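You operate a simulated robot arm through the tools that you are given. There is no shell and no other tool. Be economical: measure what you need, move in short steps, check, and stop when the job is done.

You run a simulated robot arm. Do the job below in one go: nothing can be reset, and whatever is moved stays where it is left.

JOB
Press home the insert that is started in the purple-banded moulding.
Fine: nest the moulding on the slide, push the slide under the ram, pull the lever down, let it up and draw the slide out again.
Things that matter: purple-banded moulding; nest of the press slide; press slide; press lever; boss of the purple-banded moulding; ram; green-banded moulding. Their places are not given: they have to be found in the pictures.

It is judged by the outcome, as a careful person would: the job done as asked, and still so three seconds after it is handed in. It fails if anything else is knocked over, pushed out of place, dropped, spilled or broken.

ROBOT AND FRAMES
A 7-joint arm with a two-finger parallel gripper, fixed in place. Base frame: the origin is at the foot of the arm, x ahead of it, y to its left, z up; the work surface is at about z = 850. Readings come in mm, rad, newtons and seconds.
With the tool pointing down near the work surface it reaches from about 240 to 680 mm from the base axis. Its first joint turns from -1.152 to 1.152 rad. Payload 2.4 kg.
The TCP is the grasp point between the finger pads, 30 mm short of the fingertips. In the tool frame z runs along the fingers and y along their closing line. Largest opening 94 mm; finger width 28, thickness 10; the body of the gripper, 50 by 96 mm, starts 55 mm behind the TCP.
Orientation is that of the tool frame in the base frame, as a unit quaternion [x, y, z, w]. With the fingers straight down and closing along the base's y, the tool's x points along the base's -x, its y along +y and its z along -z.

CONTROLS
- The arm moves only by the tool apply_moves. Its argument "series" is text: rows parted by semicolons, each of 7 numbers parted by spaces: the turn, a rotation vector about the tool's x, y, z in units of 90 degrees (1.0 is 90 degrees), then the shift along the tool's x, y, z in units of 150 mm (1.0 is 150 mm), then the gripper command, from -1 (fully open) to 1 (shut), values between in proportion. In form: ax ay az tx ty tz grip; .... A call has 1 to 8 rows; each row is the pose to reach, as a shift and turn from the pose commanded when the call began, along the tool's axes at that moment. A call with a number of a shift or a turn outside -1 to 1 is refused whole. Each row takes 0.2 s and may step no farther than 50 mm and 0.15 rad from the row before; otherwise, or with a gripper value out of range, the whole call is refused. Where a pose cannot be reached the arm comes as near as it can. A force on the tool above 40 N (or 10 N above the force at the start of the call, whichever is more), or a blocked arm, ends the call early, and 0.2 s more pass. The fingers move at their own pace (about 153 mm/s each) and stop on an object; they squeeze with about 29 N. The grip force told is the motor's: it shows also when the fingers shut on nothing. Time passes only in rows, and 0.2 s behind the last, so rows that repeat a pose let the fingers close. It gives the time, the measured TCP pose, the force on the tool (base axes), the opening and the grip force at its end, in the units of the frame above (readings bear some noise).
- Cameras (640 x 400 px; columns grow to the right, rows downward): "scene" is fixed at [35.2, 467.6, 1450.9]; the picture's right is [-0.80, -0.60, 0.00], its down [-0.30, 0.40, -0.87] and it looks along [0.52, -0.69, -0.50] (base axes); focal length 286 px, centre (320, 200). "wrist" rides on the gripper at [-37, 0, -58] in the tool frame; the picture's right is [0.00, -1.00, 0.00], its down [0.97, 0.00, -0.24] and it looks along [0.24, 0.00, 0.97] (tool axes); focal length 218 px, centre (320, 200).
- camera(camera): a new picture of that camera. No time passes.
- locate(camera, pixels): for up to 12 pixels [column, row] of the newest picture of that camera ("zoom" is the newest enlarged one), the place [x, y, z] in the base frame of the surface seen there, good to about 3 mm. No time passes.
- close_up(camera, box): a new picture of the part [left, top, right, bottom] of that camera's present view, enlarged. No time passes.
- sign_off(): hands the job in; it is judged then, once.

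Keep the steps short. Do not move on a guess: measure, check each grasp and each placing, and mend mistakes. In all there are 80 turns and 38 pictures (those below and enlarged ones count). Leave the gripper open and the arm clear of the work at the hand-in unless told otherwise, and finish with a single line.

The tools are called after "Call:" as a command line: name --argument value ..., lists and objects as JSON in quotes. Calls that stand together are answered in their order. apply_moves: Moves the arm, as the interface text tells. Its arguments: {"type":"object","properties":{"series":{"type":"string"}},"required":["series"]} The other tools are called the same way: camera (camera) takes a picture; locate (camera, pixels) gives the place of the surface under pixels of a picture; close_up (camera, box) takes an enlarged picture of a part of a camera's view; sign_off () hands the job in.

At the start:

```text
clock: 0.0
tool_pos: [356.7, -53.8, 1289.2]
tcp_rot: [0.001, 1.0, 0.0, 0.001]
ft_force: [-0.6, 0.7, 0.0]
finger_gap: 93.9
finger_force: 0.0
```

scene: 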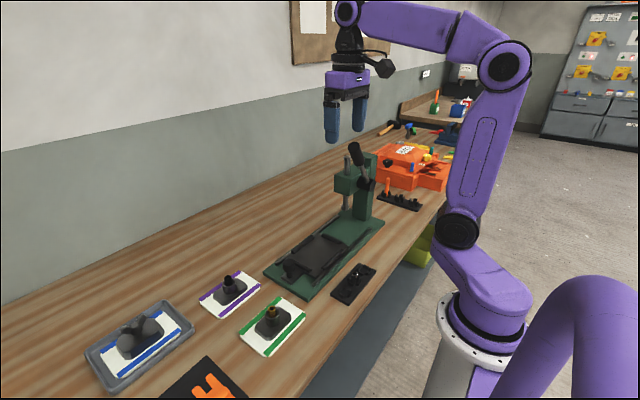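
wrist: 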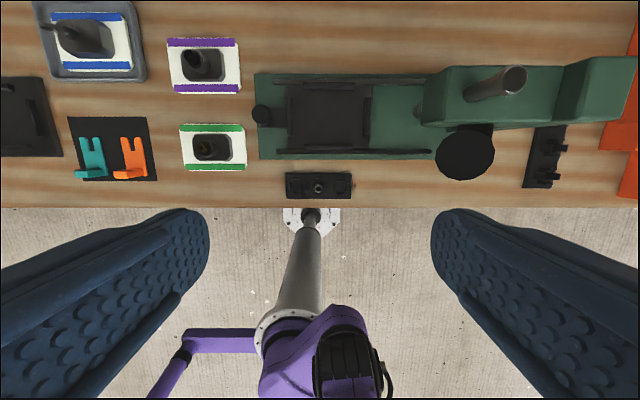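

I see the press (green), its slide with a dark nest, and mouldings with purple, green and blue bands. I'll enlarge both views for detail.

Call:
close_up --camera "wrist" --box '[150, 20, 390, 210]'

Call:
close_up --camera "scene" --box '[190, 130, 430, 360]'

Call:
locate --camera "wrist" --pixels '[[172, 42], [237, 42], [241, 88], [175, 92], [205, 62], [287, 85], [365, 85], [287, 148], [365, 148], [265, 114], [508, 78], [465, 152]]'

```text
2.11 times, centred on (270, 115) of wrist
```

zoom: 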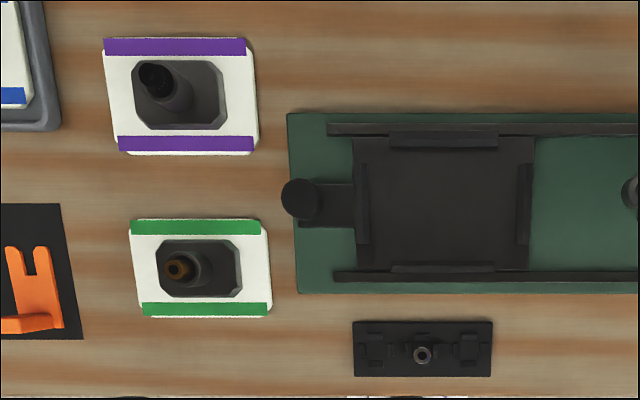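

```text
1.74 times, centred on (310, 245) of scene
```

zoom: 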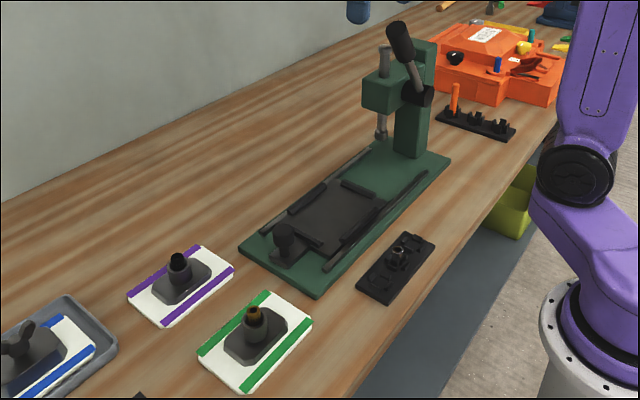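

```text
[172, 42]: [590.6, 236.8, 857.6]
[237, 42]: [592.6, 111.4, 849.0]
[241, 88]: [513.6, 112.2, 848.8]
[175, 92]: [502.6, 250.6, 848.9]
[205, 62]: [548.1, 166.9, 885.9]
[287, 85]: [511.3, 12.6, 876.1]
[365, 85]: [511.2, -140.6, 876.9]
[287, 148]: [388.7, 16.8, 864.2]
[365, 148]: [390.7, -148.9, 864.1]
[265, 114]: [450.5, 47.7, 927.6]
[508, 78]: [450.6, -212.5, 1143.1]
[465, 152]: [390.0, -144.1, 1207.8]
```

Purple moulding lies near (548, 178), slide nest near (450, -65), the lever knob near (390, -144, 1208). I'll move above the moulding for a closer look.

Call:
apply_moves --series "0 0 0 -0.133 0.156 0.05 -1; 0 0 0 -0.267 0.311 0.2 -1; 0 0 0 -0.4 0.467 0.4 -1; 0 0 0 -0.533 0.622 0.6 -1; 0 0 0 -0.667 0.778 0.8 -1; 0 0 0 -0.8 0.933 0.9 -1; 0 0 0 -0.9 1 1 -1; 0 0 0 -0.9 1 1 -1"

Call:
camera --camera "wrist"

```text
clock: 1.8
tool_pos: [492.6, 97.0, 1139.2]
tcp_rot: [0.0, 1.0, 0.0, 0.0]
ft_force: [0.1, 0.0, -0.9]
finger_gap: 94.3
finger_force: 0.0
```

```text
33 pictures are left
```

wrist: 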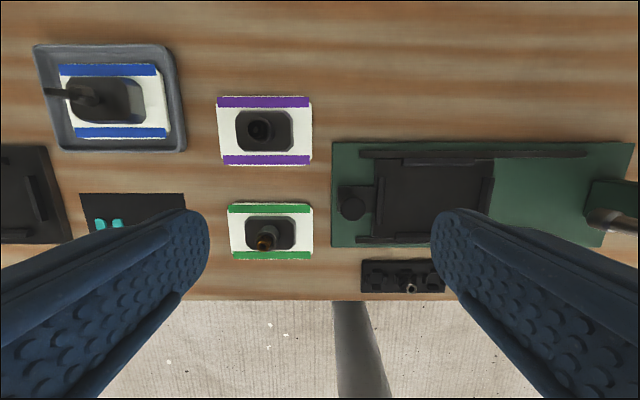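

Both the moulding and nest are seen nearly from above. Enlarging them to measure.

Call:
close_up --camera "wrist" --box '[200, 80, 328, 180]'

Call:
locate --camera "wrist" --pixels '[[220, 99], [308, 98], [310, 162], [223, 163], [238, 130], [289, 130], [262, 112], [262, 150], [261, 128], [352, 205], [361, 235], [320, 235]]'

```text
4.00 times, centred on (264, 130) of wrist
```

zoom: 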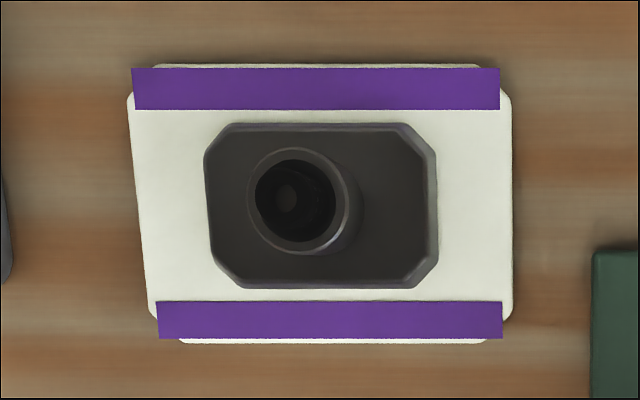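

```text
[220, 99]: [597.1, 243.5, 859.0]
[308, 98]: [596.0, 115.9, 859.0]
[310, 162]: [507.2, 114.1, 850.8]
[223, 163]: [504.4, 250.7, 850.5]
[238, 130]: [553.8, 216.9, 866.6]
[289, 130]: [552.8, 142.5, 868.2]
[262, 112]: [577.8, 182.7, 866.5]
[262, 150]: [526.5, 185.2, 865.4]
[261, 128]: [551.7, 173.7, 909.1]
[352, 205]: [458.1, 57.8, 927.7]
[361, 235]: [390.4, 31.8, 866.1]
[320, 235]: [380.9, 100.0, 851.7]
```

I need precise boss and rim places from the zoom.

Call:
locate --camera "zoom" --pixels '[[250, 200], [342, 200], [296, 152], [296, 249], [288, 200], [262, 172], [350, 225], [390, 210], [135, 150], [508, 150], [508, 290], [320, 290]]'

Call:
close_up --camera "wrist" --box '[326, 130, 506, 255]'

```text
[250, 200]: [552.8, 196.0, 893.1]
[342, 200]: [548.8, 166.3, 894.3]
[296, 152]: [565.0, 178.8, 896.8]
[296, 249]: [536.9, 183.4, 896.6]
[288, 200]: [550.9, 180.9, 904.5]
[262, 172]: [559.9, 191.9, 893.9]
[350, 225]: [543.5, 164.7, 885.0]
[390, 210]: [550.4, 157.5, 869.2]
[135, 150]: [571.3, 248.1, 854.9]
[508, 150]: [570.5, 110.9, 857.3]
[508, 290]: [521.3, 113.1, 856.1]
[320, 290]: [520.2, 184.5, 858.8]
```

```text
3.20 times, centred on (416, 192) of wrist
```

zoom: 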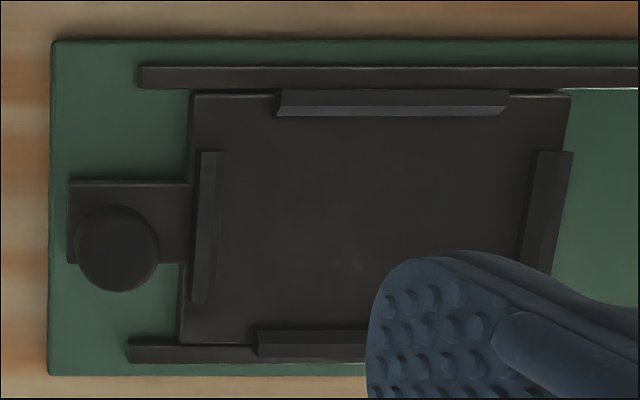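

The boss is centred on the moulding at about (551, 181), rim z≈896, Ø≈30. Now the nest's lips.

Call:
locate --camera "zoom" --pixels '[[390, 95], [390, 113], [390, 125], [212, 230], [222, 230], [200, 230], [537, 200], [560, 200], [528, 220], [310, 332], [310, 322], [350, 220]]'

Call:
locate --camera "wrist" --pixels '[[352, 202], [352, 188], [352, 218], [340, 204], [365, 204], [365, 152], [500, 154], [362, 240], [420, 241], [615, 200], [600, 220], [470, 150]]'

```text
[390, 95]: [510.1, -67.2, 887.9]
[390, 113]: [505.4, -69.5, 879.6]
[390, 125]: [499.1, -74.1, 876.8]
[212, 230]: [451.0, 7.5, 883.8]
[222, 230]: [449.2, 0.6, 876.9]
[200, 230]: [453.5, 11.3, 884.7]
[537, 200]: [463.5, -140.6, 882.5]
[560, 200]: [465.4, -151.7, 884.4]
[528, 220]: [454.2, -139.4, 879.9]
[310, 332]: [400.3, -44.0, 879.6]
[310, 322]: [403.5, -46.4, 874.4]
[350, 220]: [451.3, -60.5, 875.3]
```

```text
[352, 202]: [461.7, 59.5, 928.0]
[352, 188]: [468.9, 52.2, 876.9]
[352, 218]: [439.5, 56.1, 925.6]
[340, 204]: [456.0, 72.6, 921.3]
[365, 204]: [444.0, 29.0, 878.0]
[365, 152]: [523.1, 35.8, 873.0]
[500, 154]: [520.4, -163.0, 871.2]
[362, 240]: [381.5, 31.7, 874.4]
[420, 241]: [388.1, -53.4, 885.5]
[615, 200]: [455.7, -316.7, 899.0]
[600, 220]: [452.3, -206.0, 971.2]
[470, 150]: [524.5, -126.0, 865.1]
```

Nest floor z≈875.5, interior centre about (452, -68.5), so the moulding must rise about 26 mm. I'll go above the boss at (551, 181), z 960, and check alignment.

Call:
apply_moves --series "0 0 0 -0.13 0.19 0.15 -1; 0 0 0 -0.26 0.38 0.35 -1; 0 0 0 -0.393 0.563 0.55 -1; 0 0 0 -0.393 0.563 0.8 -1; 0 0 0 -0.393 0.563 1 -1; 0 0 0 -0.393 0.563 1 -1"

Call:
camera --camera "wrist"

```text
clock: 3.2
tool_pos: [551.4, 180.9, 989.7]
tcp_rot: [0.0, 1.0, 0.0, 0.0]
ft_force: [-0.4, 0.2, -0.4]
finger_gap: 94.1
finger_force: 0.1
```

```text
30 pictures are left
```

wrist: 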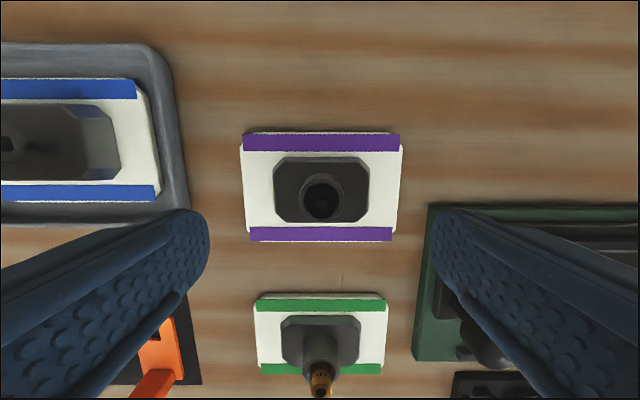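

Aligned laterally (boss column ≈321). I'll measure again at this closer range.

Call:
locate --camera "wrist" --pixels '[[244, 190], [400, 190], [321, 134], [321, 240], [301, 195], [342, 195], [321, 175], [321, 203], [321, 218], [276, 190], [368, 190], [313, 207]]'

Call:
close_up --camera "wrist" --box '[230, 125, 410, 245]'

Call:
close_up --camera "scene" --box '[180, 230, 310, 320]'

```text
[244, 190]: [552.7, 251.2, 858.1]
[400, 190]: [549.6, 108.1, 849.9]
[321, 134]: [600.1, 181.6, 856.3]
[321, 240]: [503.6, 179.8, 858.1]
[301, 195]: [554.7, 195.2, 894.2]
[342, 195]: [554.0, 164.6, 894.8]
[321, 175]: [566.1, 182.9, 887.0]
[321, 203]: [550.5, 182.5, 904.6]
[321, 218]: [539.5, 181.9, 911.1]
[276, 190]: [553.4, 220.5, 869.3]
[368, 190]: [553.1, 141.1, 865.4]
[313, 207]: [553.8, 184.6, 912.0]
```

```text
3.33 times, centred on (320, 185) of wrist
```

zoom: 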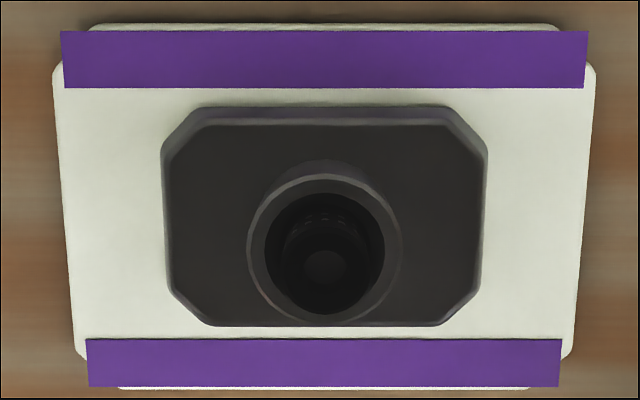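

```text
4.44 times, centred on (245, 275) of scene
```

zoom: 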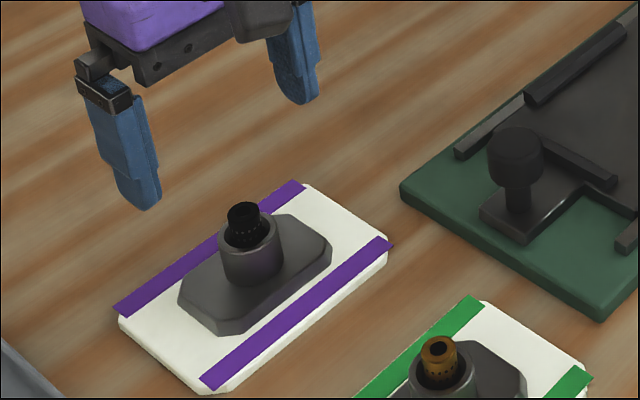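

The black insert stands proud to z≈911 in the boss; boss wall spans ≈867–895. I descend to TCP z 903 and close on the boss.

Call:
apply_moves --series "0 0 0 0 0 0.3 -1; 0 0 0 0 0 0.5 -1; 0 0 0 0 0 0.577 -1; 0 0 0 0 0 0.577 -0.3; 0 0 0 0 0 0.577 0.5; 0 0 0 0 0 0.577 0.8; 0 0 0 0 0 0.577 1; 0 0 0 0 0 0.577 1"

Call:
close_up --camera "scene" --box '[180, 210, 310, 320]'

```text
clock: 5.0
tool_pos: [550.7, 180.5, 904.1]
tcp_rot: [-0.001, 1.0, 0.0, -0.001]
ft_force: [1.2, 0.2, -0.8]
finger_gap: 34.3
finger_force: 29.1
```

```text
3.64 times, centred on (245, 265) of scene
```

zoom: 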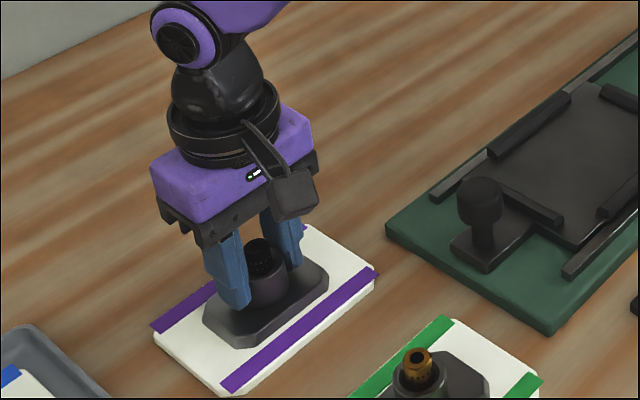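

Gap 34 mm, force 29 N: held. I lift 90 mm and check.

Call:
apply_moves --series "0 0 0 0 0 -0.1 1; 0 0 0 0 0 -0.25 1; 0 0 0 0 0 -0.4 1; 0 0 0 0 0 -0.55 1; 0 0 0 0 0 -0.6 1; 0 0 0 0 0 -0.6 1"

Call:
camera --camera "scene"

```text
clock: 6.4
tool_pos: [552.0, 180.8, 993.1]
tcp_rot: [0.0, 1.0, 0.0, 0.0]
ft_force: [0.1, -0.3, -2.9]
finger_gap: 34.1
finger_force: 29.2
```

```text
26 pictures are left
```

scene: 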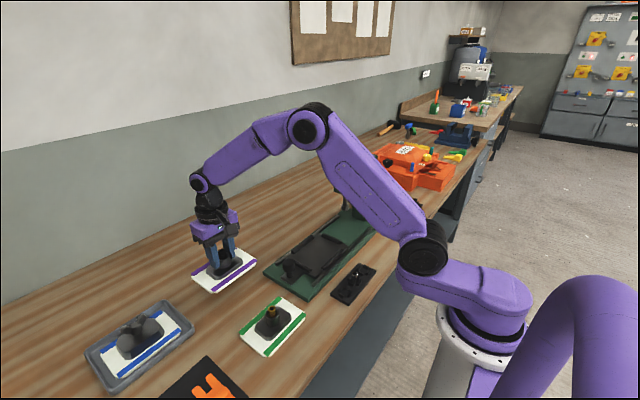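

Held level. Moving along -y at x≈551 (clear of the slide knob).

Call:
apply_moves --series "0 0 0 0 -0.2 0 1; 0 0 0 0 -0.45 0 1; 0 0 0 0 -0.7 0 1; 0 0 0 0 -0.9 0 1; 0 0 0 0 -1 0 1; 0 0 0 0 -1 0 1"

Call:
apply_moves --series "0 0 0 0 -0.2 0 1; 0 0 0 0.1 -0.4 0 1; 0 0 0 0.25 -0.55 0 1; 0 0 0 0.4 -0.65 0 1; 0 0 0 0.55 -0.662 0 1; 0 0 0 0.66 -0.662 0 1; 0 0 0 0.66 -0.662 0 1"

Call:
camera --camera "wrist"

Call:
camera --camera "scene"

```text
clock: 7.8
tool_pos: [551.2, 30.1, 992.8]
tcp_rot: [-0.001, 1.0, 0.0, 0.0]
ft_force: [-1.1, 0.1, -2.5]
finger_gap: 33.9
finger_force: 29.4
```

```text
clock: 9.4
tool_pos: [451.9, -68.3, 992.5]
tcp_rot: [0.0, 1.0, 0.001, 0.0]
ft_force: [-0.4, 0.1, -3.4]
finger_gap: 33.9
finger_force: 28.9
```

```text
25 pictures are left
```

wrist: 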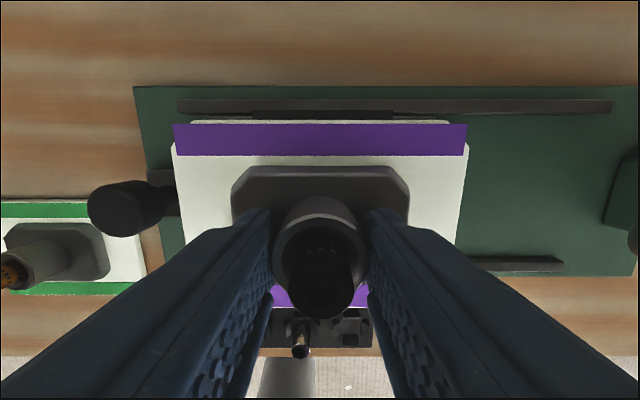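

```text
24 pictures are left
```

scene: 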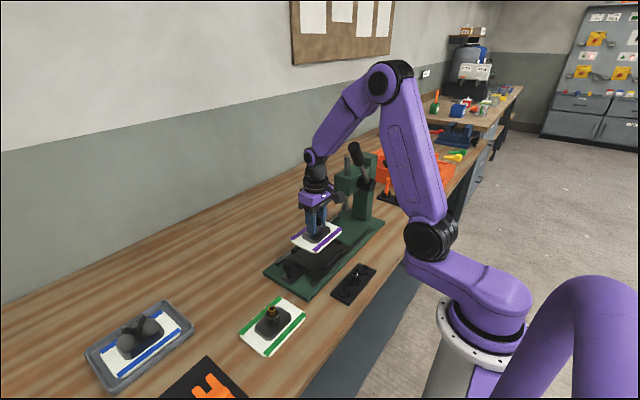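

Plate is centred on the TCP in the picture (edges 173 and 467). My nest centre is only good to a few mm, so I'll step back toward the base and up to view the nest unobstructed.

Call:
apply_moves --series "0 0 0 0 0.1 -0.15 1; 0 0 0 0.15 0.2 -0.3 1; 0 0 0 0.3 0.253 -0.45 1; 0 0 0 0.45 0.253 -0.45 1; 0 0 0 0.533 0.253 -0.45 1; 0 0 0 0.533 0.253 -0.45 1"

Call:
camera --camera "wrist"

```text
clock: 10.8
tool_pos: [371.7, -29.1, 1061.6]
tcp_rot: [-0.001, 1.0, 0.0, 0.0]
ft_force: [0.1, -1.2, -3.3]
finger_gap: 34.0
finger_force: 29.5
```

```text
23 pictures are left
```

wrist: 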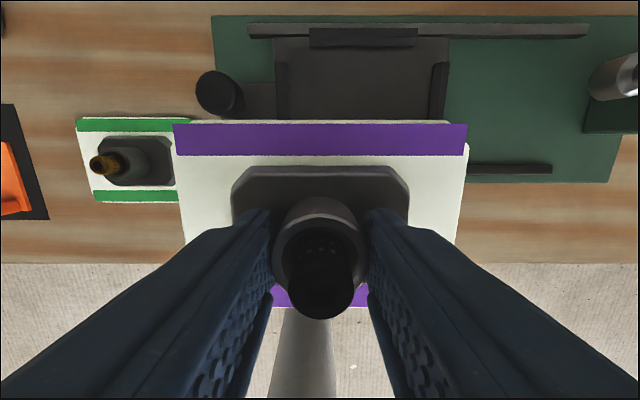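

Call:
close_up --camera "wrist" --box '[264, 20, 464, 130]'

```text
3.20 times, centred on (364, 75) of wrist
```

zoom: 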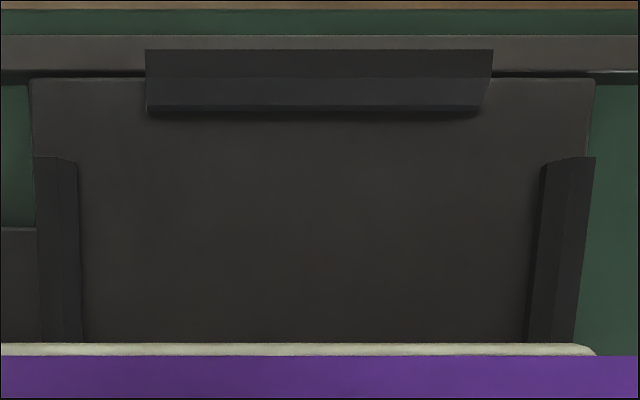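

From rays in this view: nest interior y ≈ +1…-144 (centre ≈ -71), x centre ≈450, about 5 mm clearance each side. Going back over it at (451.5, -71) and then partway down.

Call:
apply_moves --series "0 0 0 -0.15 -0.05 0 1; 0 0 0 -0.35 -0.15 0.1 1; 0 0 0 -0.533 -0.27 0.25 1; 0 0 0 -0.533 -0.27 0.45 1; 0 0 0 -0.533 -0.27 0.6 1; 0 0 0 -0.533 -0.27 0.74 1; 0 0 0 -0.533 -0.27 0.74 1"

Call:
close_up --camera "scene" --box '[255, 190, 395, 300]'

Call:
camera --camera "wrist"

```text
clock: 12.4
tool_pos: [450.7, -69.6, 949.5]
tcp_rot: [0.0, 1.0, 0.0, 0.0]
ft_force: [-0.5, 0.3, -4.0]
finger_gap: 33.9
finger_force: 29.2
```

```text
3.64 times, centred on (325, 245) of scene
```

zoom: 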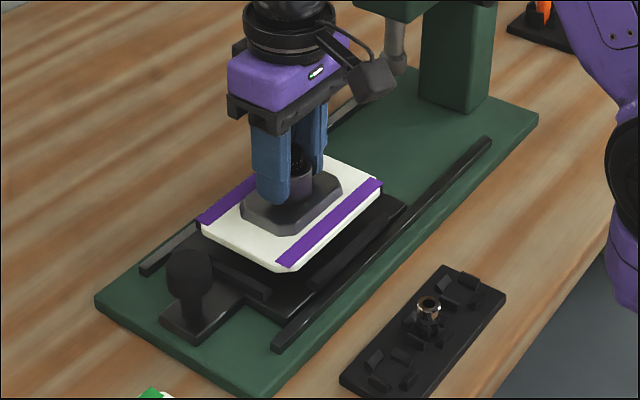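

```text
20 pictures are left
```

wrist: 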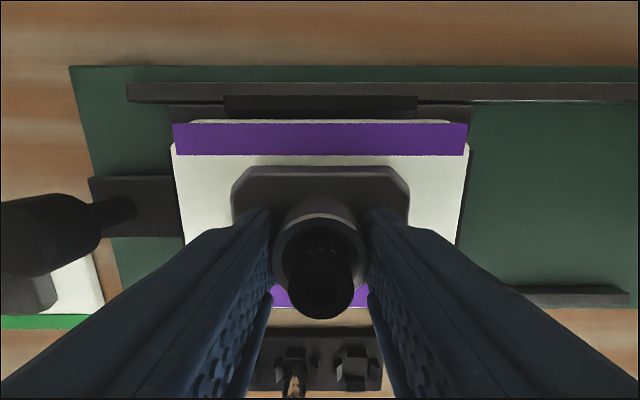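

In the wrist view slide corners (168 / 471) straddle the plate (173 / 467) evenly: y is centred. Lowering gently to contact.

Call:
apply_moves --series "0 0 0 0 0 0.05 1; 0 0 0 0 0 0.09 1; 0 0 0 0 0 0.115 1; 0 0 0 0 0 0.13 1; 0 0 0 0 0 0.14 1; 0 0 0 0 0 0.14 1"

Call:
close_up --camera "scene" --box '[265, 200, 375, 290]'

```text
clock: 13.8
tool_pos: [452.1, -70.7, 929.7]
tcp_rot: [0.0, 1.0, -0.001, 0.0]
ft_force: [-5.0, 1.0, 25.6]
finger_gap: 34.5
finger_force: 29.3
```

```text
4.44 times, centred on (320, 245) of scene
```

zoom: 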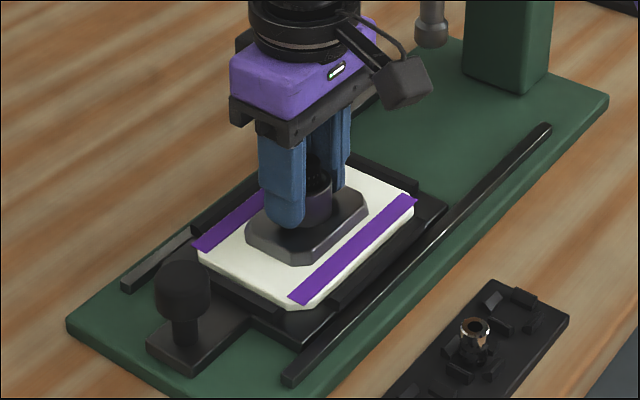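

Contact at 929.7 with 26 N, near the expected 928. Check whether the plate sits level and inside the lips.

Call:
locate --camera "zoom" --pixels '[[250, 283], [298, 300], [395, 213], [350, 265], [230, 220], [200, 258], [405, 195], [225, 276], [440, 205], [380, 270]]'

```text
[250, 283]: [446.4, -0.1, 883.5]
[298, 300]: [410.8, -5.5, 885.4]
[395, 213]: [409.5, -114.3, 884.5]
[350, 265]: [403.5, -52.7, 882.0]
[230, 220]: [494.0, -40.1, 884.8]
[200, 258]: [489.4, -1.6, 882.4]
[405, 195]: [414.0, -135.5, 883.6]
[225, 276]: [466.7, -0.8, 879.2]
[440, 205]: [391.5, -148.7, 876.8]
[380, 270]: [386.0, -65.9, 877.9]
```

Plate top ≈884 and level: it is in the nest. Release and rise straight up.

Call:
apply_moves --series "0 0 0 0 0 -0.015 0.3; 0 0 0 0 0 -0.015 -0.3; 0 0 0 0 0 -0.015 -1; 0 0 0 0 0 -0.05 -1; 0 0 0 0 0 -0.3 -1; 0 0 0 0 0 -0.55 -1; 0 0 0 0 0 -0.8 -1; 0 0 0 0 0 -0.8 -1"

Call:
camera --camera "wrist"

```text
clock: 15.6
tool_pos: [452.1, -70.2, 1048.7]
tcp_rot: [-0.001, 1.0, 0.0, 0.0]
ft_force: [-0.5, -0.3, 0.2]
finger_gap: 94.3
finger_force: 0.0
```

```text
18 pictures are left
```

wrist: 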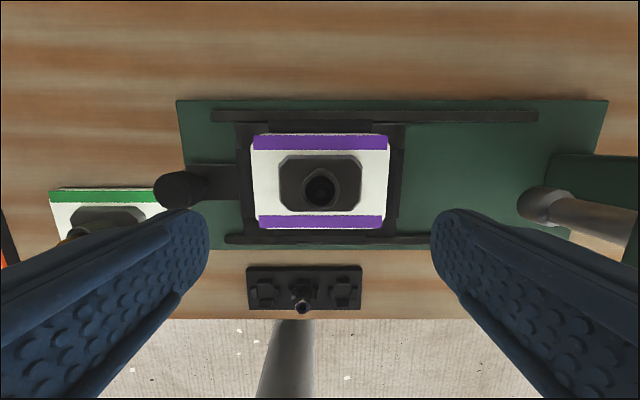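

Seated squarely. Now measure the slide knob and the ram.

Call:
locate --camera "wrist" --pixels '[[170, 190], [155, 190], [186, 190], [170, 174], [170, 206], [195, 183], [225, 180], [534, 205], [520, 205], [545, 194], [540, 218], [575, 170]]'

Call:
close_up --camera "scene" --box '[260, 130, 400, 300]'

```text
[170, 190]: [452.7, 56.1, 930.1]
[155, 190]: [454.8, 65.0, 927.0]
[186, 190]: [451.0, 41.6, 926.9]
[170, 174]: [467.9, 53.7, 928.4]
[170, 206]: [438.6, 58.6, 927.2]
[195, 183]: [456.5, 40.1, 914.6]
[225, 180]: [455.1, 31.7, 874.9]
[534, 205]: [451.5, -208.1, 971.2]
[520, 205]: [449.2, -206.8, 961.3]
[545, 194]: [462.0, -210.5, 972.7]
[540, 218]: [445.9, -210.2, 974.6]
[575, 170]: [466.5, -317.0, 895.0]
```

```text
2.35 times, centred on (330, 215) of scene
```

zoom: 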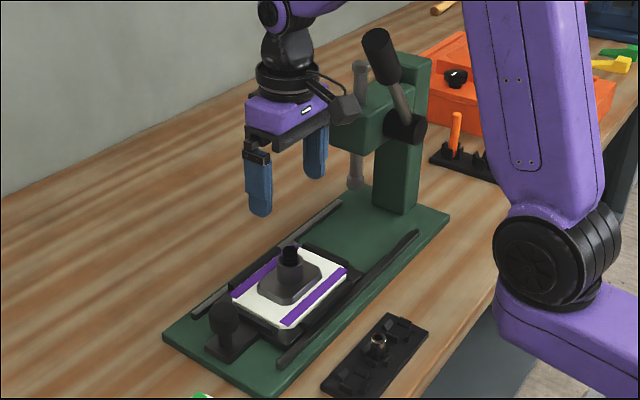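

Knob centre ≈(453, 54, top 929), ram tip ≈(452, -210, ~960). I need the lever's geometry to know what clears the arm.

Call:
locate --camera "zoom" --pixels '[[372, 38], [390, 75], [380, 55], [398, 90], [405, 108], [398, 128], [412, 130], [355, 185], [350, 130], [375, 95], [360, 68], [345, 108]]'

```text
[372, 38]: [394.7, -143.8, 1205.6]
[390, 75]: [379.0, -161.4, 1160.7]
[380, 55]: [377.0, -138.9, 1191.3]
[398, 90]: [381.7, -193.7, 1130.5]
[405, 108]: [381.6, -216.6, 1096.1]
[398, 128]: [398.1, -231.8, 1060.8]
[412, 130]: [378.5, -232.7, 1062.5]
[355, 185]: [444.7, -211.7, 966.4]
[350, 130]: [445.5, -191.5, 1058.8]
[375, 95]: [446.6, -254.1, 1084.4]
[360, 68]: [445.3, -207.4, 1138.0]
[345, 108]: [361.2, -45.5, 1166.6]
```

The lever runs from hub (385, -235, 1063) to its grip end (385, -143, 1207). To stay clear of it I'll push the slide with shut fingers from the knob's far side, rather than grip it. Moving over to y≈95.

Call:
apply_moves --series "0 0 0 0 0.2 0 -0.3; 0 0 0 0 0.45 0 0.3; 0 0 0 0 0.7 0 1; 0 0 0 0 0.9 0 1; 0 0 0 0 1 0 1; 0 0 0 0 1 0 1"

Call:
apply_moves --series "0 0 0 0 0.1 0.1 1; 0 0 0 0 0.12 0.3 1; 0 0 0 0 0.12 0.5 1; 0 0 0 0 0.12 0.7 1; 0 0 0 0 0.12 0.853 1; 0 0 0 0 0.12 0.853 1"

Call:
close_up --camera "scene" --box '[220, 190, 360, 310]'

```text
clock: 17.0
tool_pos: [452.9, 80.5, 1048.1]
tcp_rot: [0.001, 1.0, 0.001, 0.0]
ft_force: [0.1, -0.5, 0.3]
finger_gap: 0.0
finger_force: 29.2
```

```text
clock: 18.4
tool_pos: [451.2, 97.5, 920.3]
tcp_rot: [0.0, 1.0, 0.0, 0.0]
ft_force: [0.7, -0.4, -0.2]
finger_gap: 0.1
finger_force: 29.6
```

```text
3.33 times, centred on (290, 250) of scene
```

zoom: 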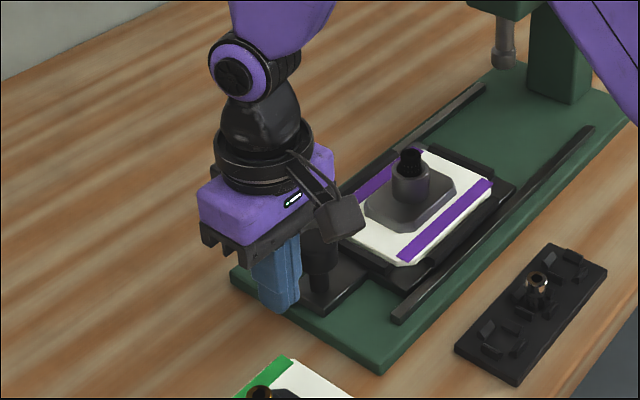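

Fingers are behind the knob. Pushing gently 90 mm along -y.

Call:
apply_moves --series "0 0 0 0 -0.08 0 1; 0 0 0 0 -0.13 0 1; 0 0 0 0 -0.2 0 1; 0 0 0 0 -0.3 0 1; 0 0 0 0 -0.4 0 1; 0 0 0 0 -0.5 0 1; 0 0 0 0 -0.6 0 1; 0 0 0 0 -0.6 0 1"

Call:
close_up --camera "scene" --box '[250, 140, 400, 300]'

```text
clock: 20.2
tool_pos: [452.2, 7.7, 920.2]
tcp_rot: [0.0, 1.0, 0.0, -0.001]
ft_force: [-0.4, 0.0, -0.4]
finger_gap: 0.0
finger_force: 29.1
```

```text
2.50 times, centred on (325, 220) of scene
```

zoom: 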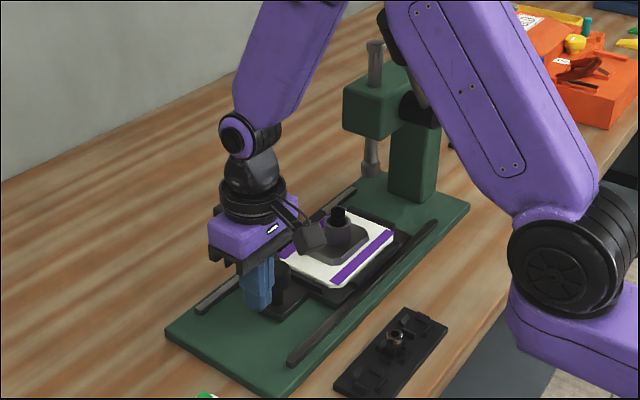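

Slides freely, moulding sitting still. Continue ~72 mm more in shrinking steps; a stop will end the call.

Call:
apply_moves --series "0 0 0 0 -0.1 0 1; 0 0 0 0 -0.2 0 1; 0 0 0 0 -0.3 0 1; 0 0 0 0 -0.37 0 1; 0 0 0 0 -0.41 0 1; 0 0 0 0 -0.44 0 1; 0 0 0 0 -0.46 0 1; 0 0 0 0 -0.46 0 1"

Call:
close_up --camera "scene" --box '[280, 130, 400, 290]'

```text
clock: 22.0
tool_pos: [451.5, -61.7, 920.3]
tcp_rot: [0.0, 1.0, 0.001, 0.0]
ft_force: [0.5, -0.2, -0.4]
finger_gap: 0.0
finger_force: 29.3
```

```text
2.50 times, centred on (340, 210) of scene
```

zoom: 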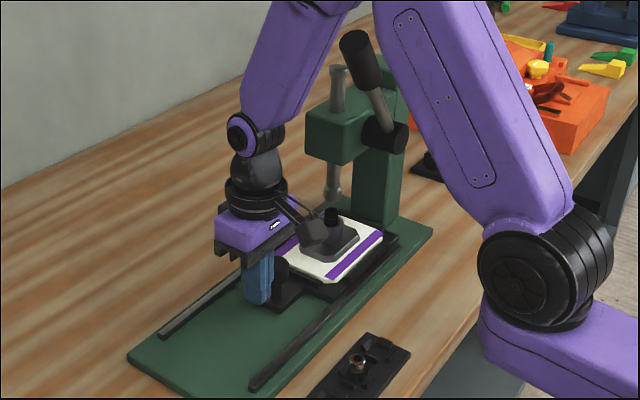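

Insert is nearly under the ram. Measure both, and the slide's front edge.

Call:
locate --camera "zoom" --pixels '[[331, 192], [327, 197], [338, 196], [333, 170], [330, 213], [325, 218], [336, 218], [280, 262], [276, 270], [400, 238]]'

```text
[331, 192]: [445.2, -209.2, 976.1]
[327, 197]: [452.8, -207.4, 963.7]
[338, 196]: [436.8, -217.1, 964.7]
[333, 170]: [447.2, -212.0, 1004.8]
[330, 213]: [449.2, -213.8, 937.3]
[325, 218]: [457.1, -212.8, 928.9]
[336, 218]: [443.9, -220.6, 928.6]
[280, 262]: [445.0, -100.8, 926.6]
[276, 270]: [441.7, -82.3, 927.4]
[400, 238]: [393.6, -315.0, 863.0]
```

Close, but I want a finer look at ram-to-insert alignment.

Call:
close_up --camera "scene" --box '[305, 185, 385, 235]'

```text
8.00 times, centred on (345, 210) of scene
```

zoom: 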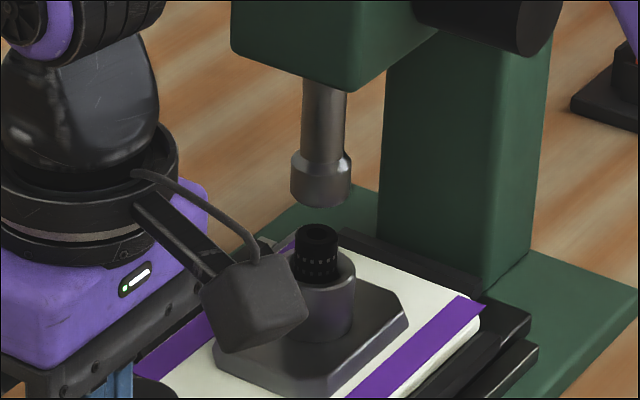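

Insert centre is ~3 zoom px (about 1–2 mm) short of the ram axis. Pushing on in 1 mm steps to feel for the stop.

Call:
apply_moves --series "0 0 0 0 -0.007 0 1; 0 0 0 0 -0.013 0 1; 0 0 0 0 -0.02 0 1; 0 0 0 0 -0.02 0 1"

Call:
close_up --camera "scene" --box '[305, 185, 385, 235]'

```text
clock: 23.0
tool_pos: [452.4, -64.3, 922.3]
tcp_rot: [0.0, 1.0, -0.001, 0.0]
ft_force: [0.7, 0.4, -0.4]
finger_gap: 0.1
finger_force: 29.5
```

```text
8.00 times, centred on (345, 210) of scene
```

zoom: 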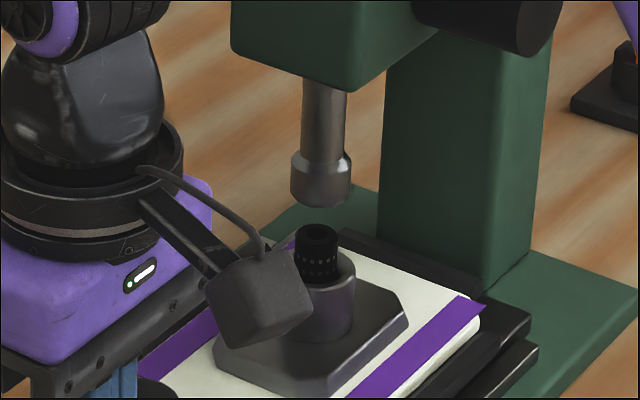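

The moulding did not shift though the arm moved 3 mm with no force, so the slide had coasted ahead. Keep pushing until I feel it.

Call:
apply_moves --series "0 0 0 0 -0.01 0 1; 0 0 0 0 -0.02 0 1; 0 0 0 0 -0.03 0 1; 0 0 0 0 -0.04 0 1; 0 0 0 0 -0.05 0 1; 0 0 0 0 -0.05 0 1"

Call:
close_up --camera "scene" --box '[305, 185, 385, 235]'

```text
clock: 24.2
tool_pos: [451.7, -64.3, 921.3]
tcp_rot: [-0.005, 1.0, 0.001, -0.002]
ft_force: [-1.0, 7.7, 2.5]
finger_gap: 0.2
finger_force: 28.9
stopped in row 5: the force on the tool passed its limit (the readings are from after the stop); the commanded pose is now the measured one
```

```text
8.00 times, centred on (345, 210) of scene
```

zoom: 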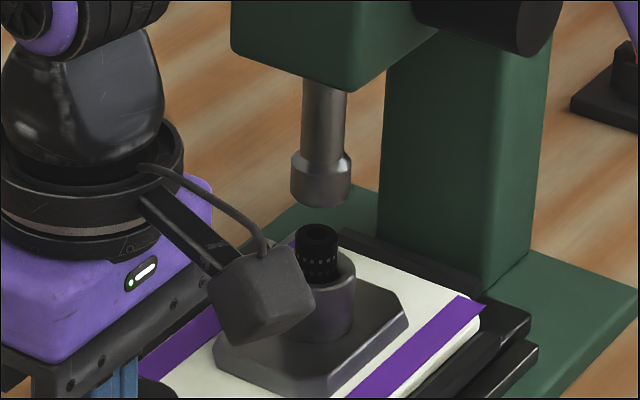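

Hard stop found; the ram (Ø≈25) covers the insert. Back off the knob, then rise clear of everything.

Call:
apply_moves --series "0 0 0 0 0.1 0 1; 0 0 0 0 0.25 -0.05 1; 0 0 0 0 0.3 -0.25 1; 0 0 0 0 0.3 -0.5 1; 0 0 0 0 0.3 -0.75 1; 0 0 0 0 0.3 -1 1; 0 0 0 0 0.3 -1 1"

Call:
apply_moves --series "0 0 0 0.1 0 -0.2 1; 0 0 0 0.2 0 -0.4 1; 0 0 0 0.3 0 -0.6 0.5; 0 0 0 0.4 0 -0.8 0; 0 0 0 0.44 0 -1 -0.3; 0 0 0 0.44 0 -1 -0.3"

Call:
apply_moves --series "0 0 -0.09 0 0 0 -0.3; 0 0 -0.18 0 0 0 -0.3; 0 0 -0.27 0 0 0 -0.3; 0 0 -0.36 0 0 0 -0.3; 0 0 -0.45 0 0 0 -0.3; 0 0 -0.54 0 0 0 -0.3; 0 0 -0.63 0 0 0 -0.3; 0 0 -0.72 0 0 0 -0.3"

Call:
apply_moves --series "0 0 -0.09 0 0 0 -0.3; 0 0 -0.18 0 0 0 -0.3; 0 0 -0.28 0 0 0 -0.3; 0 0 -0.28 0 0 0 -0.3"

Call:
camera --camera "wrist"

Call:
camera --camera "scene"

```text
clock: 25.8
tool_pos: [452.8, -20.8, 1070.8]
tcp_rot: [-0.005, 1.0, 0.001, -0.001]
ft_force: [0.2, 0.6, 0.5]
finger_gap: 0.0
finger_force: 28.4
```

```text
clock: 27.2
tool_pos: [386.7, -21.5, 1219.9]
tcp_rot: [-0.004, 1.0, 0.001, -0.001]
ft_force: [1.0, 0.2, 0.6]
finger_gap: 61.0
finger_force: 0.0
```

```text
clock: 29.0
tool_pos: [386.6, -23.8, 1220.7]
tcp_rot: [-0.54, 0.842, 0.001, -0.001]
ft_force: [1.1, 0.5, -0.3]
finger_gap: 61.2
finger_force: 0.1
```

```text
refused: row 3 steps farther than a row can; nothing moved
```

```text
10 pictures are left
```

wrist: 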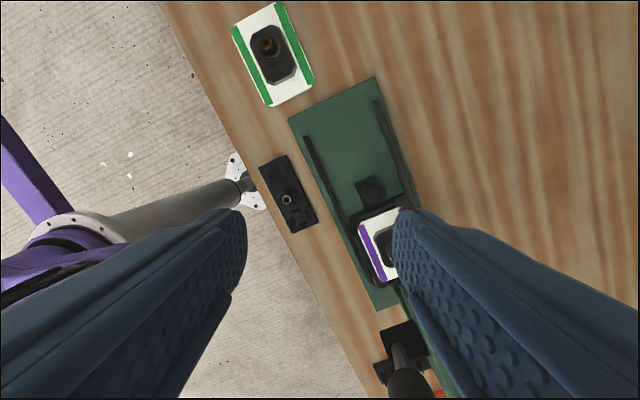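

```text
9 pictures are left
```

scene: 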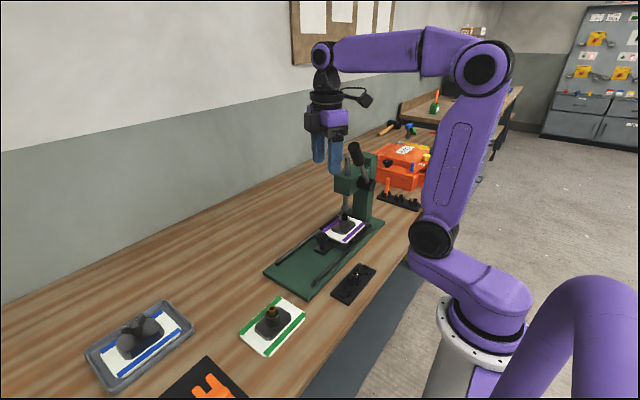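

The last turn was one notch too large; finish the yaw in smaller rows, then look.

Call:
apply_moves --series "0 0 -0.09 0 0 0 -0.3; 0 0 -0.18 0 0 0 -0.3; 0 0 -0.24 0 0 0 -0.3; 0 0 -0.28 0 0 0 -0.3; 0 0 -0.28 0 0 0 -0.3"

Call:
camera --camera "wrist"

```text
clock: 30.2
tool_pos: [386.1, -22.7, 1220.3]
tcp_rot: [0.711, -0.703, -0.002, 0.001]
ft_force: [0.4, -0.1, -0.6]
finger_gap: 61.1
finger_force: 0.0
```

```text
8 pictures are left
```

wrist: 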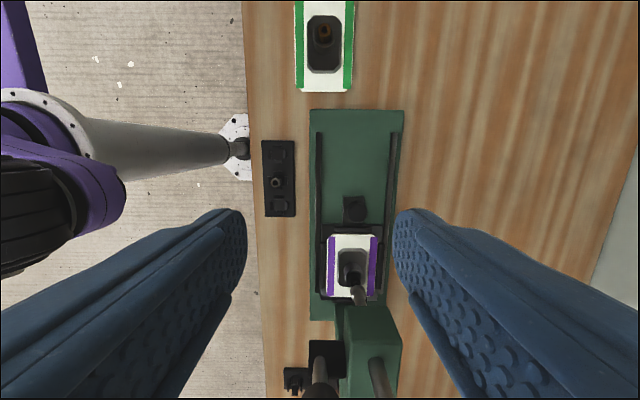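

The lever (320, 385) lies on the tool's centre column, so x is aligned. Measuring it.

Call:
locate --camera "wrist" --pixels '[[320, 388], [306, 392], [334, 392], [320, 370], [316, 350], [380, 375], [342, 340]]'

Call:
apply_moves --series "0 0 0 0.2 0 0.05 -0.3; 0 0 0 0.4 0 0.1 -0.3; 0 0 0 0.55 0 0.15 -0.3; 0 0 0 0.65 0 0.18 -0.3; 0 0 0 0.65 0 0.18 -0.3"

Call:
close_up --camera "scene" --box '[290, 60, 410, 250]'

```text
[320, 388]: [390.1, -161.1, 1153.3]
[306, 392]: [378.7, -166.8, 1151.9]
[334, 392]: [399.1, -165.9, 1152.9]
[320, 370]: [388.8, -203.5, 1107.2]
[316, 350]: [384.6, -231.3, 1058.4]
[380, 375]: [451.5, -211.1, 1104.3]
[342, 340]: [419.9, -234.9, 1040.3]
```

```text
clock: 31.4
tool_pos: [387.3, -119.8, 1192.3]
tcp_rot: [0.71, -0.704, -0.002, 0.001]
ft_force: [-0.5, 0.0, 0.0]
finger_gap: 61.2
finger_force: 0.0
```

```text
2.11 times, centred on (350, 155) of scene
```

zoom: 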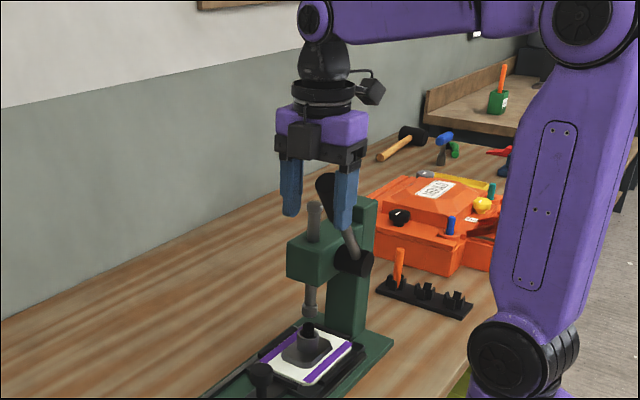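

Lever axis: hub ≈(389, -233, 1062), leaning ~58° above horizontal. Advance 35 mm so the handle lies between the fingers at radius ≈150, then close.

Call:
apply_moves --series "0 0 0 0.1 -0.01 0 -0.3; 0 0 0 0.2 -0.01 0.01 -0.3; 0 0 0 0.233 -0.01 0.01 -0.3; 0 0 0 0.233 -0.01 0.01 0.2; 0 0 0 0.233 -0.01 0.01 0.6; 0 0 0 0.233 -0.01 0.01 0.6; 0 0 0 0.233 -0.01 0.01 0.6"

```text
clock: 33.0
tool_pos: [387.8, -155.3, 1192.3]
tcp_rot: [0.71, -0.704, -0.002, 0.001]
ft_force: [-7.4, -1.2, 0.6]
finger_gap: 36.0
finger_force: 45.1
```

Handle held (gap 36 mm). Now draw it along its arc around the hub, first about 28°.

Call:
apply_moves --series "0 0 0 -0.05 0 0.032 0.6; 0 0 0 -0.104 0 0.071 0.6; 0 0 0 -0.15 0 0.11 0.6; 0 0 0 -0.196 0 0.153 0.6; 0 0 0 -0.24 0 0.2 0.6; 0 0 0 -0.278 0 0.245 0.6; 0 0 0 -0.348 0 0.347 0.6; 0 0 0 -0.348 0 0.347 0.6"

Call:
close_up --camera "scene" --box '[290, 80, 410, 250]'

```text
clock: 34.8
tool_pos: [387.4, -101.7, 1139.7]
tcp_rot: [0.711, -0.703, -0.002, 0.0]
ft_force: [-7.4, -3.4, 9.1]
finger_gap: 36.1
finger_force: 45.0
```

```text
2.35 times, centred on (350, 165) of scene
```

zoom: 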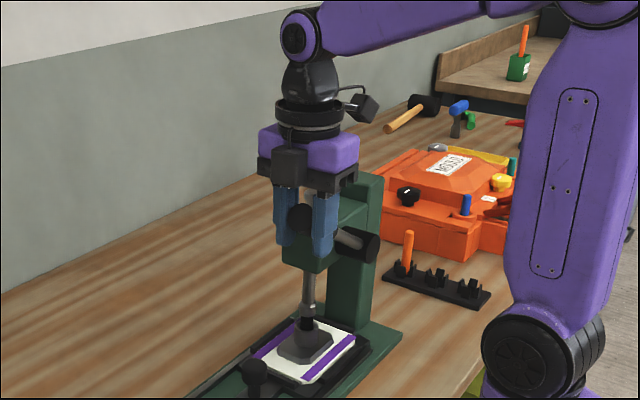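

The lever follows and the ram is coming down on the insert. Continue the arc toward horizontal.

Call:
apply_moves --series "0 0 0 -0.025 0 0.044 0.6; 0 0 0 -0.047 0 0.088 0.6; 0 0 0 -0.065 0 0.13 0.6; 0 0 0 -0.081 0 0.17 0.6; 0 0 0 -0.107 0 0.255 0.6; 0 0 0 -0.127 0 0.341 0.6; 0 0 0 -0.127 0 0.341 0.6"

```text
clock: 36.4
tool_pos: [388.1, -81.3, 1089.0]
tcp_rot: [0.711, -0.703, -0.002, 0.0]
ft_force: [-8.0, 12.4, 10.4]
finger_gap: 35.9
finger_force: 45.3
```

Forces are modest (about 10–12 N). Continue down past horizontal until it resists.

Call:
apply_moves --series "0 0 0 -0.02 0 0.045 0.6; 0 0 0 -0.025 0 0.09 0.6; 0 0 0 -0.028 0 0.135 0.6; 0 0 0 -0.028 0 0.18 0.6; 0 0 0 -0.028 0 0.225 0.6; 0 0 0 -0.02 0 0.27 0.6; 0 0 0 -0.02 0 0.27 0.6"

Call:
close_up --camera "scene" --box '[290, 90, 410, 250]'

```text
clock: 37.8
tool_pos: [388.3, -79.0, 1053.6]
tcp_rot: [0.709, -0.705, -0.001, -0.002]
ft_force: [-11.6, 2.9, 25.7]
finger_gap: 36.4
finger_force: 45.1
stopped in row 7: the force on the tool passed its limit (the readings are from after the stop); the commanded pose is now the measured one
```

```text
2.50 times, centred on (350, 170) of scene
```

zoom: 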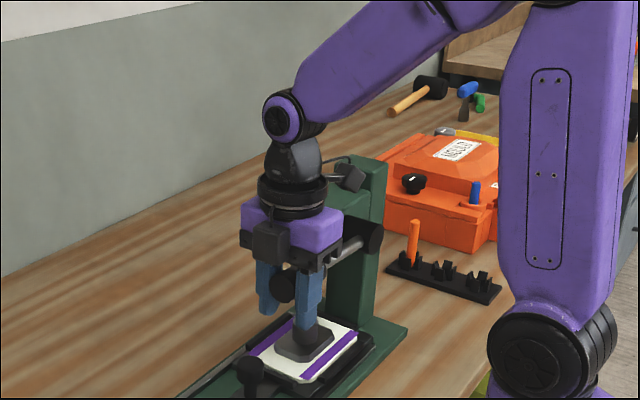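

Resistance at about -3°. Push a little further to confirm it's a firm bottom.

Call:
apply_moves --series "0 0 0 0 0 0.01 0.6; 0 0 0 0 0 0.02 0.6; 0 0 0 0.0 0 0.035 0.6; 0 0 0 0.0 0 0.05 0.6; 0 0 0 0 0 0.07 0.6; 0 0 0 0 0 0.09 0.6"

```text
clock: 38.2
tool_pos: [388.3, -78.4, 1052.2]
tcp_rot: [0.71, -0.704, 0.0, -0.003]
ft_force: [-10.8, 2.5, 23.9]
finger_gap: 36.1
finger_force: 45.1
stopped in row 2: the force on the tool passed its limit (the readings are from after the stop); the commanded pose is now the measured one
```

Firm bottom at the same spot: pressed home. Now let the lever up along the same arc.

Call:
apply_moves --series "0 0 0 0.004 0 -0.08 0.6; 0 0 0 0.013 0 -0.153 0.6; 0 0 0 0.028 0 -0.245 0.6; 0 0 0 0.045 0 -0.33 0.6; 0 0 0 0.074 0 -0.415 0.6; 0 0 0 0.107 0 -0.497 0.6; 0 0 0 0.15 0 -0.577 0.6; 0 0 0 0.195 0 -0.651 0.6"

```text
clock: 40.0
tool_pos: [387.6, -109.3, 1148.5]
tcp_rot: [0.71, -0.704, -0.003, -0.001]
ft_force: [-14.2, -6.9, -13.3]
finger_gap: 35.9
finger_force: 44.6
```

Nearly up; finish the arc to the starting angle.

Call:
apply_moves --series "0 0 0 0.038 0 -0.05 0.6; 0 0 0 0.077 0 -0.097 0.6; 0 0 0 0.114 0 -0.135 0.6; 0 0 0 0.151 0 -0.171 0.6; 0 0 0 0.192 0 -0.206 0.6; 0 0 0 0.233 0 -0.238 0.6; 0 0 0 0.3 0 -0.283 0.6; 0 0 0 0.3 0 -0.283 0.6"

```text
clock: 41.6
tool_pos: [386.9, -145.3, 1185.7]
tcp_rot: [0.714, -0.7, -0.011, 0.0]
ft_force: [-2.2, 6.2, -1.1]
finger_gap: 36.0
finger_force: 45.0
stopped in row 7: the force on the tool passed its limit (the readings are from after the stop); the commanded pose is now the measured one
```

Close to the top stop. Open the fingers and see how the lever rests.

Call:
apply_moves --series "0 0 0 0 0 0 0.2; 0 0 0 0 0 0 -0.3; 0 0 0 0 0 0 -0.3; 0 0 0 0 0 0 -0.3"

Call:
close_up --camera "scene" --box '[290, 80, 410, 260]'

```text
clock: 42.6
tool_pos: [388.2, -145.9, 1185.7]
tcp_rot: [0.713, -0.701, -0.009, 0.0]
ft_force: [-0.1, -0.6, -0.1]
finger_gap: 61.2
finger_force: 0.1
```

```text
2.22 times, centred on (350, 170) of scene
```

zoom: 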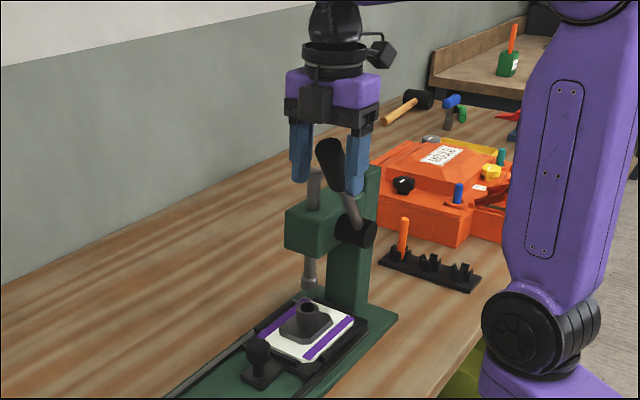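

Lever and ram are up and the insert no longer stands proud. Retreat along +y, then turn the gripper back.

Call:
apply_moves --series "0 0 0 -0.1 0 0 -0.3; 0 0 0 -0.3 0 0 -0.3; 0 0 0 -0.55 0 -0.05 -0.3; 0 0 0 -0.75 0 -0.1 -0.3; 0 0 0 -0.87 0 -0.1 -0.3; 0 0 0 -0.87 0 -0.1 -0.3"

Call:
apply_moves --series "0 0 0.09 0 0 0 -0.3; 0 0 0.18 0 0 0 -0.3; 0 0 0.27 0 0 0 -0.3; 0 0 0.36 0 0 0 -0.3; 0 0 0.45 0 0 0 -0.3; 0 0 0.54 0 0 0 -0.3; 0 0 0.63 0 0 0 -0.3; 0 0 0.72 0 0 0 -0.3"

Call:
apply_moves --series "0 0 0.09 0 0 0 -1; 0 0 0.18 0 0 0 -1; 0 0 0.24 0 0 0 -1; 0 0 0.28 0 0 0 -1; 0 0 0.28 0 0 0 -1"

```text
clock: 44.0
tool_pos: [385.9, -15.5, 1203.0]
tcp_rot: [0.713, -0.701, -0.01, -0.001]
ft_force: [-0.7, 0.2, -0.6]
finger_gap: 61.0
finger_force: 0.0
```

```text
clock: 45.8
tool_pos: [386.8, -16.1, 1204.0]
tcp_rot: [-0.224, 0.974, 0.008, -0.004]
ft_force: [0.1, 0.2, 0.2]
finger_gap: 60.9
finger_force: 0.0
```

```text
clock: 47.0
tool_pos: [386.4, -15.5, 1202.6]
tcp_rot: [-0.008, 1.0, 0.007, -0.007]
ft_force: [-1.1, -0.3, -1.0]
finger_gap: 93.8
finger_force: 0.1
```

Gripper open, nearly square. Move to above the slide knob at (452, -60), z≈1053, and look.

Call:
apply_moves --series "0 0 0 -0.15 0 0.15 -1; 0 0 0 -0.3 -0.1 0.35 -1; 0 0 0 -0.44 -0.2 0.55 -1; 0 0 0 -0.44 -0.29 0.8 -1; 0 0 0 -0.44 -0.29 1 -1; 0 0 0 -0.44 -0.29 1 -1"

Call:
camera --camera "wrist"

```text
clock: 48.4
tool_pos: [450.9, -57.0, 1050.7]
tcp_rot: [-0.008, 1.0, 0.006, -0.006]
ft_force: [-0.5, 0.8, 0.2]
finger_gap: 93.9
finger_force: 0.0
```

```text
3 pictures are left
```

wrist: 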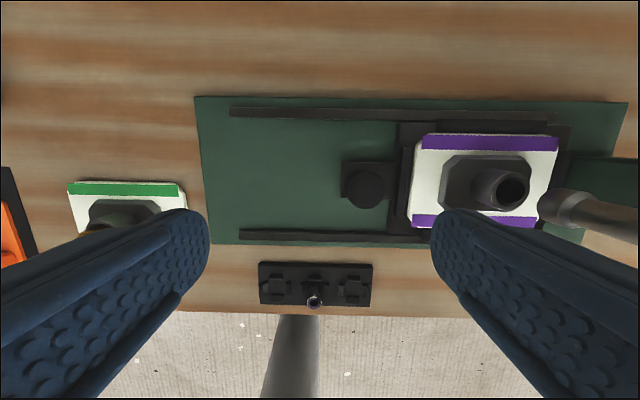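

Call:
locate --camera "wrist" --pixels '[[365, 187], [347, 187], [383, 187], [395, 187], [412, 187], [505, 188], [490, 175], [520, 190], [575, 205], [505, 176], [508, 201]]'

```text
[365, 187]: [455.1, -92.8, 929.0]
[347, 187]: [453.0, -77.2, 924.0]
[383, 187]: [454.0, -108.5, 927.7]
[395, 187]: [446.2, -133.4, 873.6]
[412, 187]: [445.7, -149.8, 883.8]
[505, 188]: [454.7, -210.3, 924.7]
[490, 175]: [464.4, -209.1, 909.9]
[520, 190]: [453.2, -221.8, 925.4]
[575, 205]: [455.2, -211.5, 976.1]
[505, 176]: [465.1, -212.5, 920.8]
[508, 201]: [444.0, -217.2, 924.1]
```

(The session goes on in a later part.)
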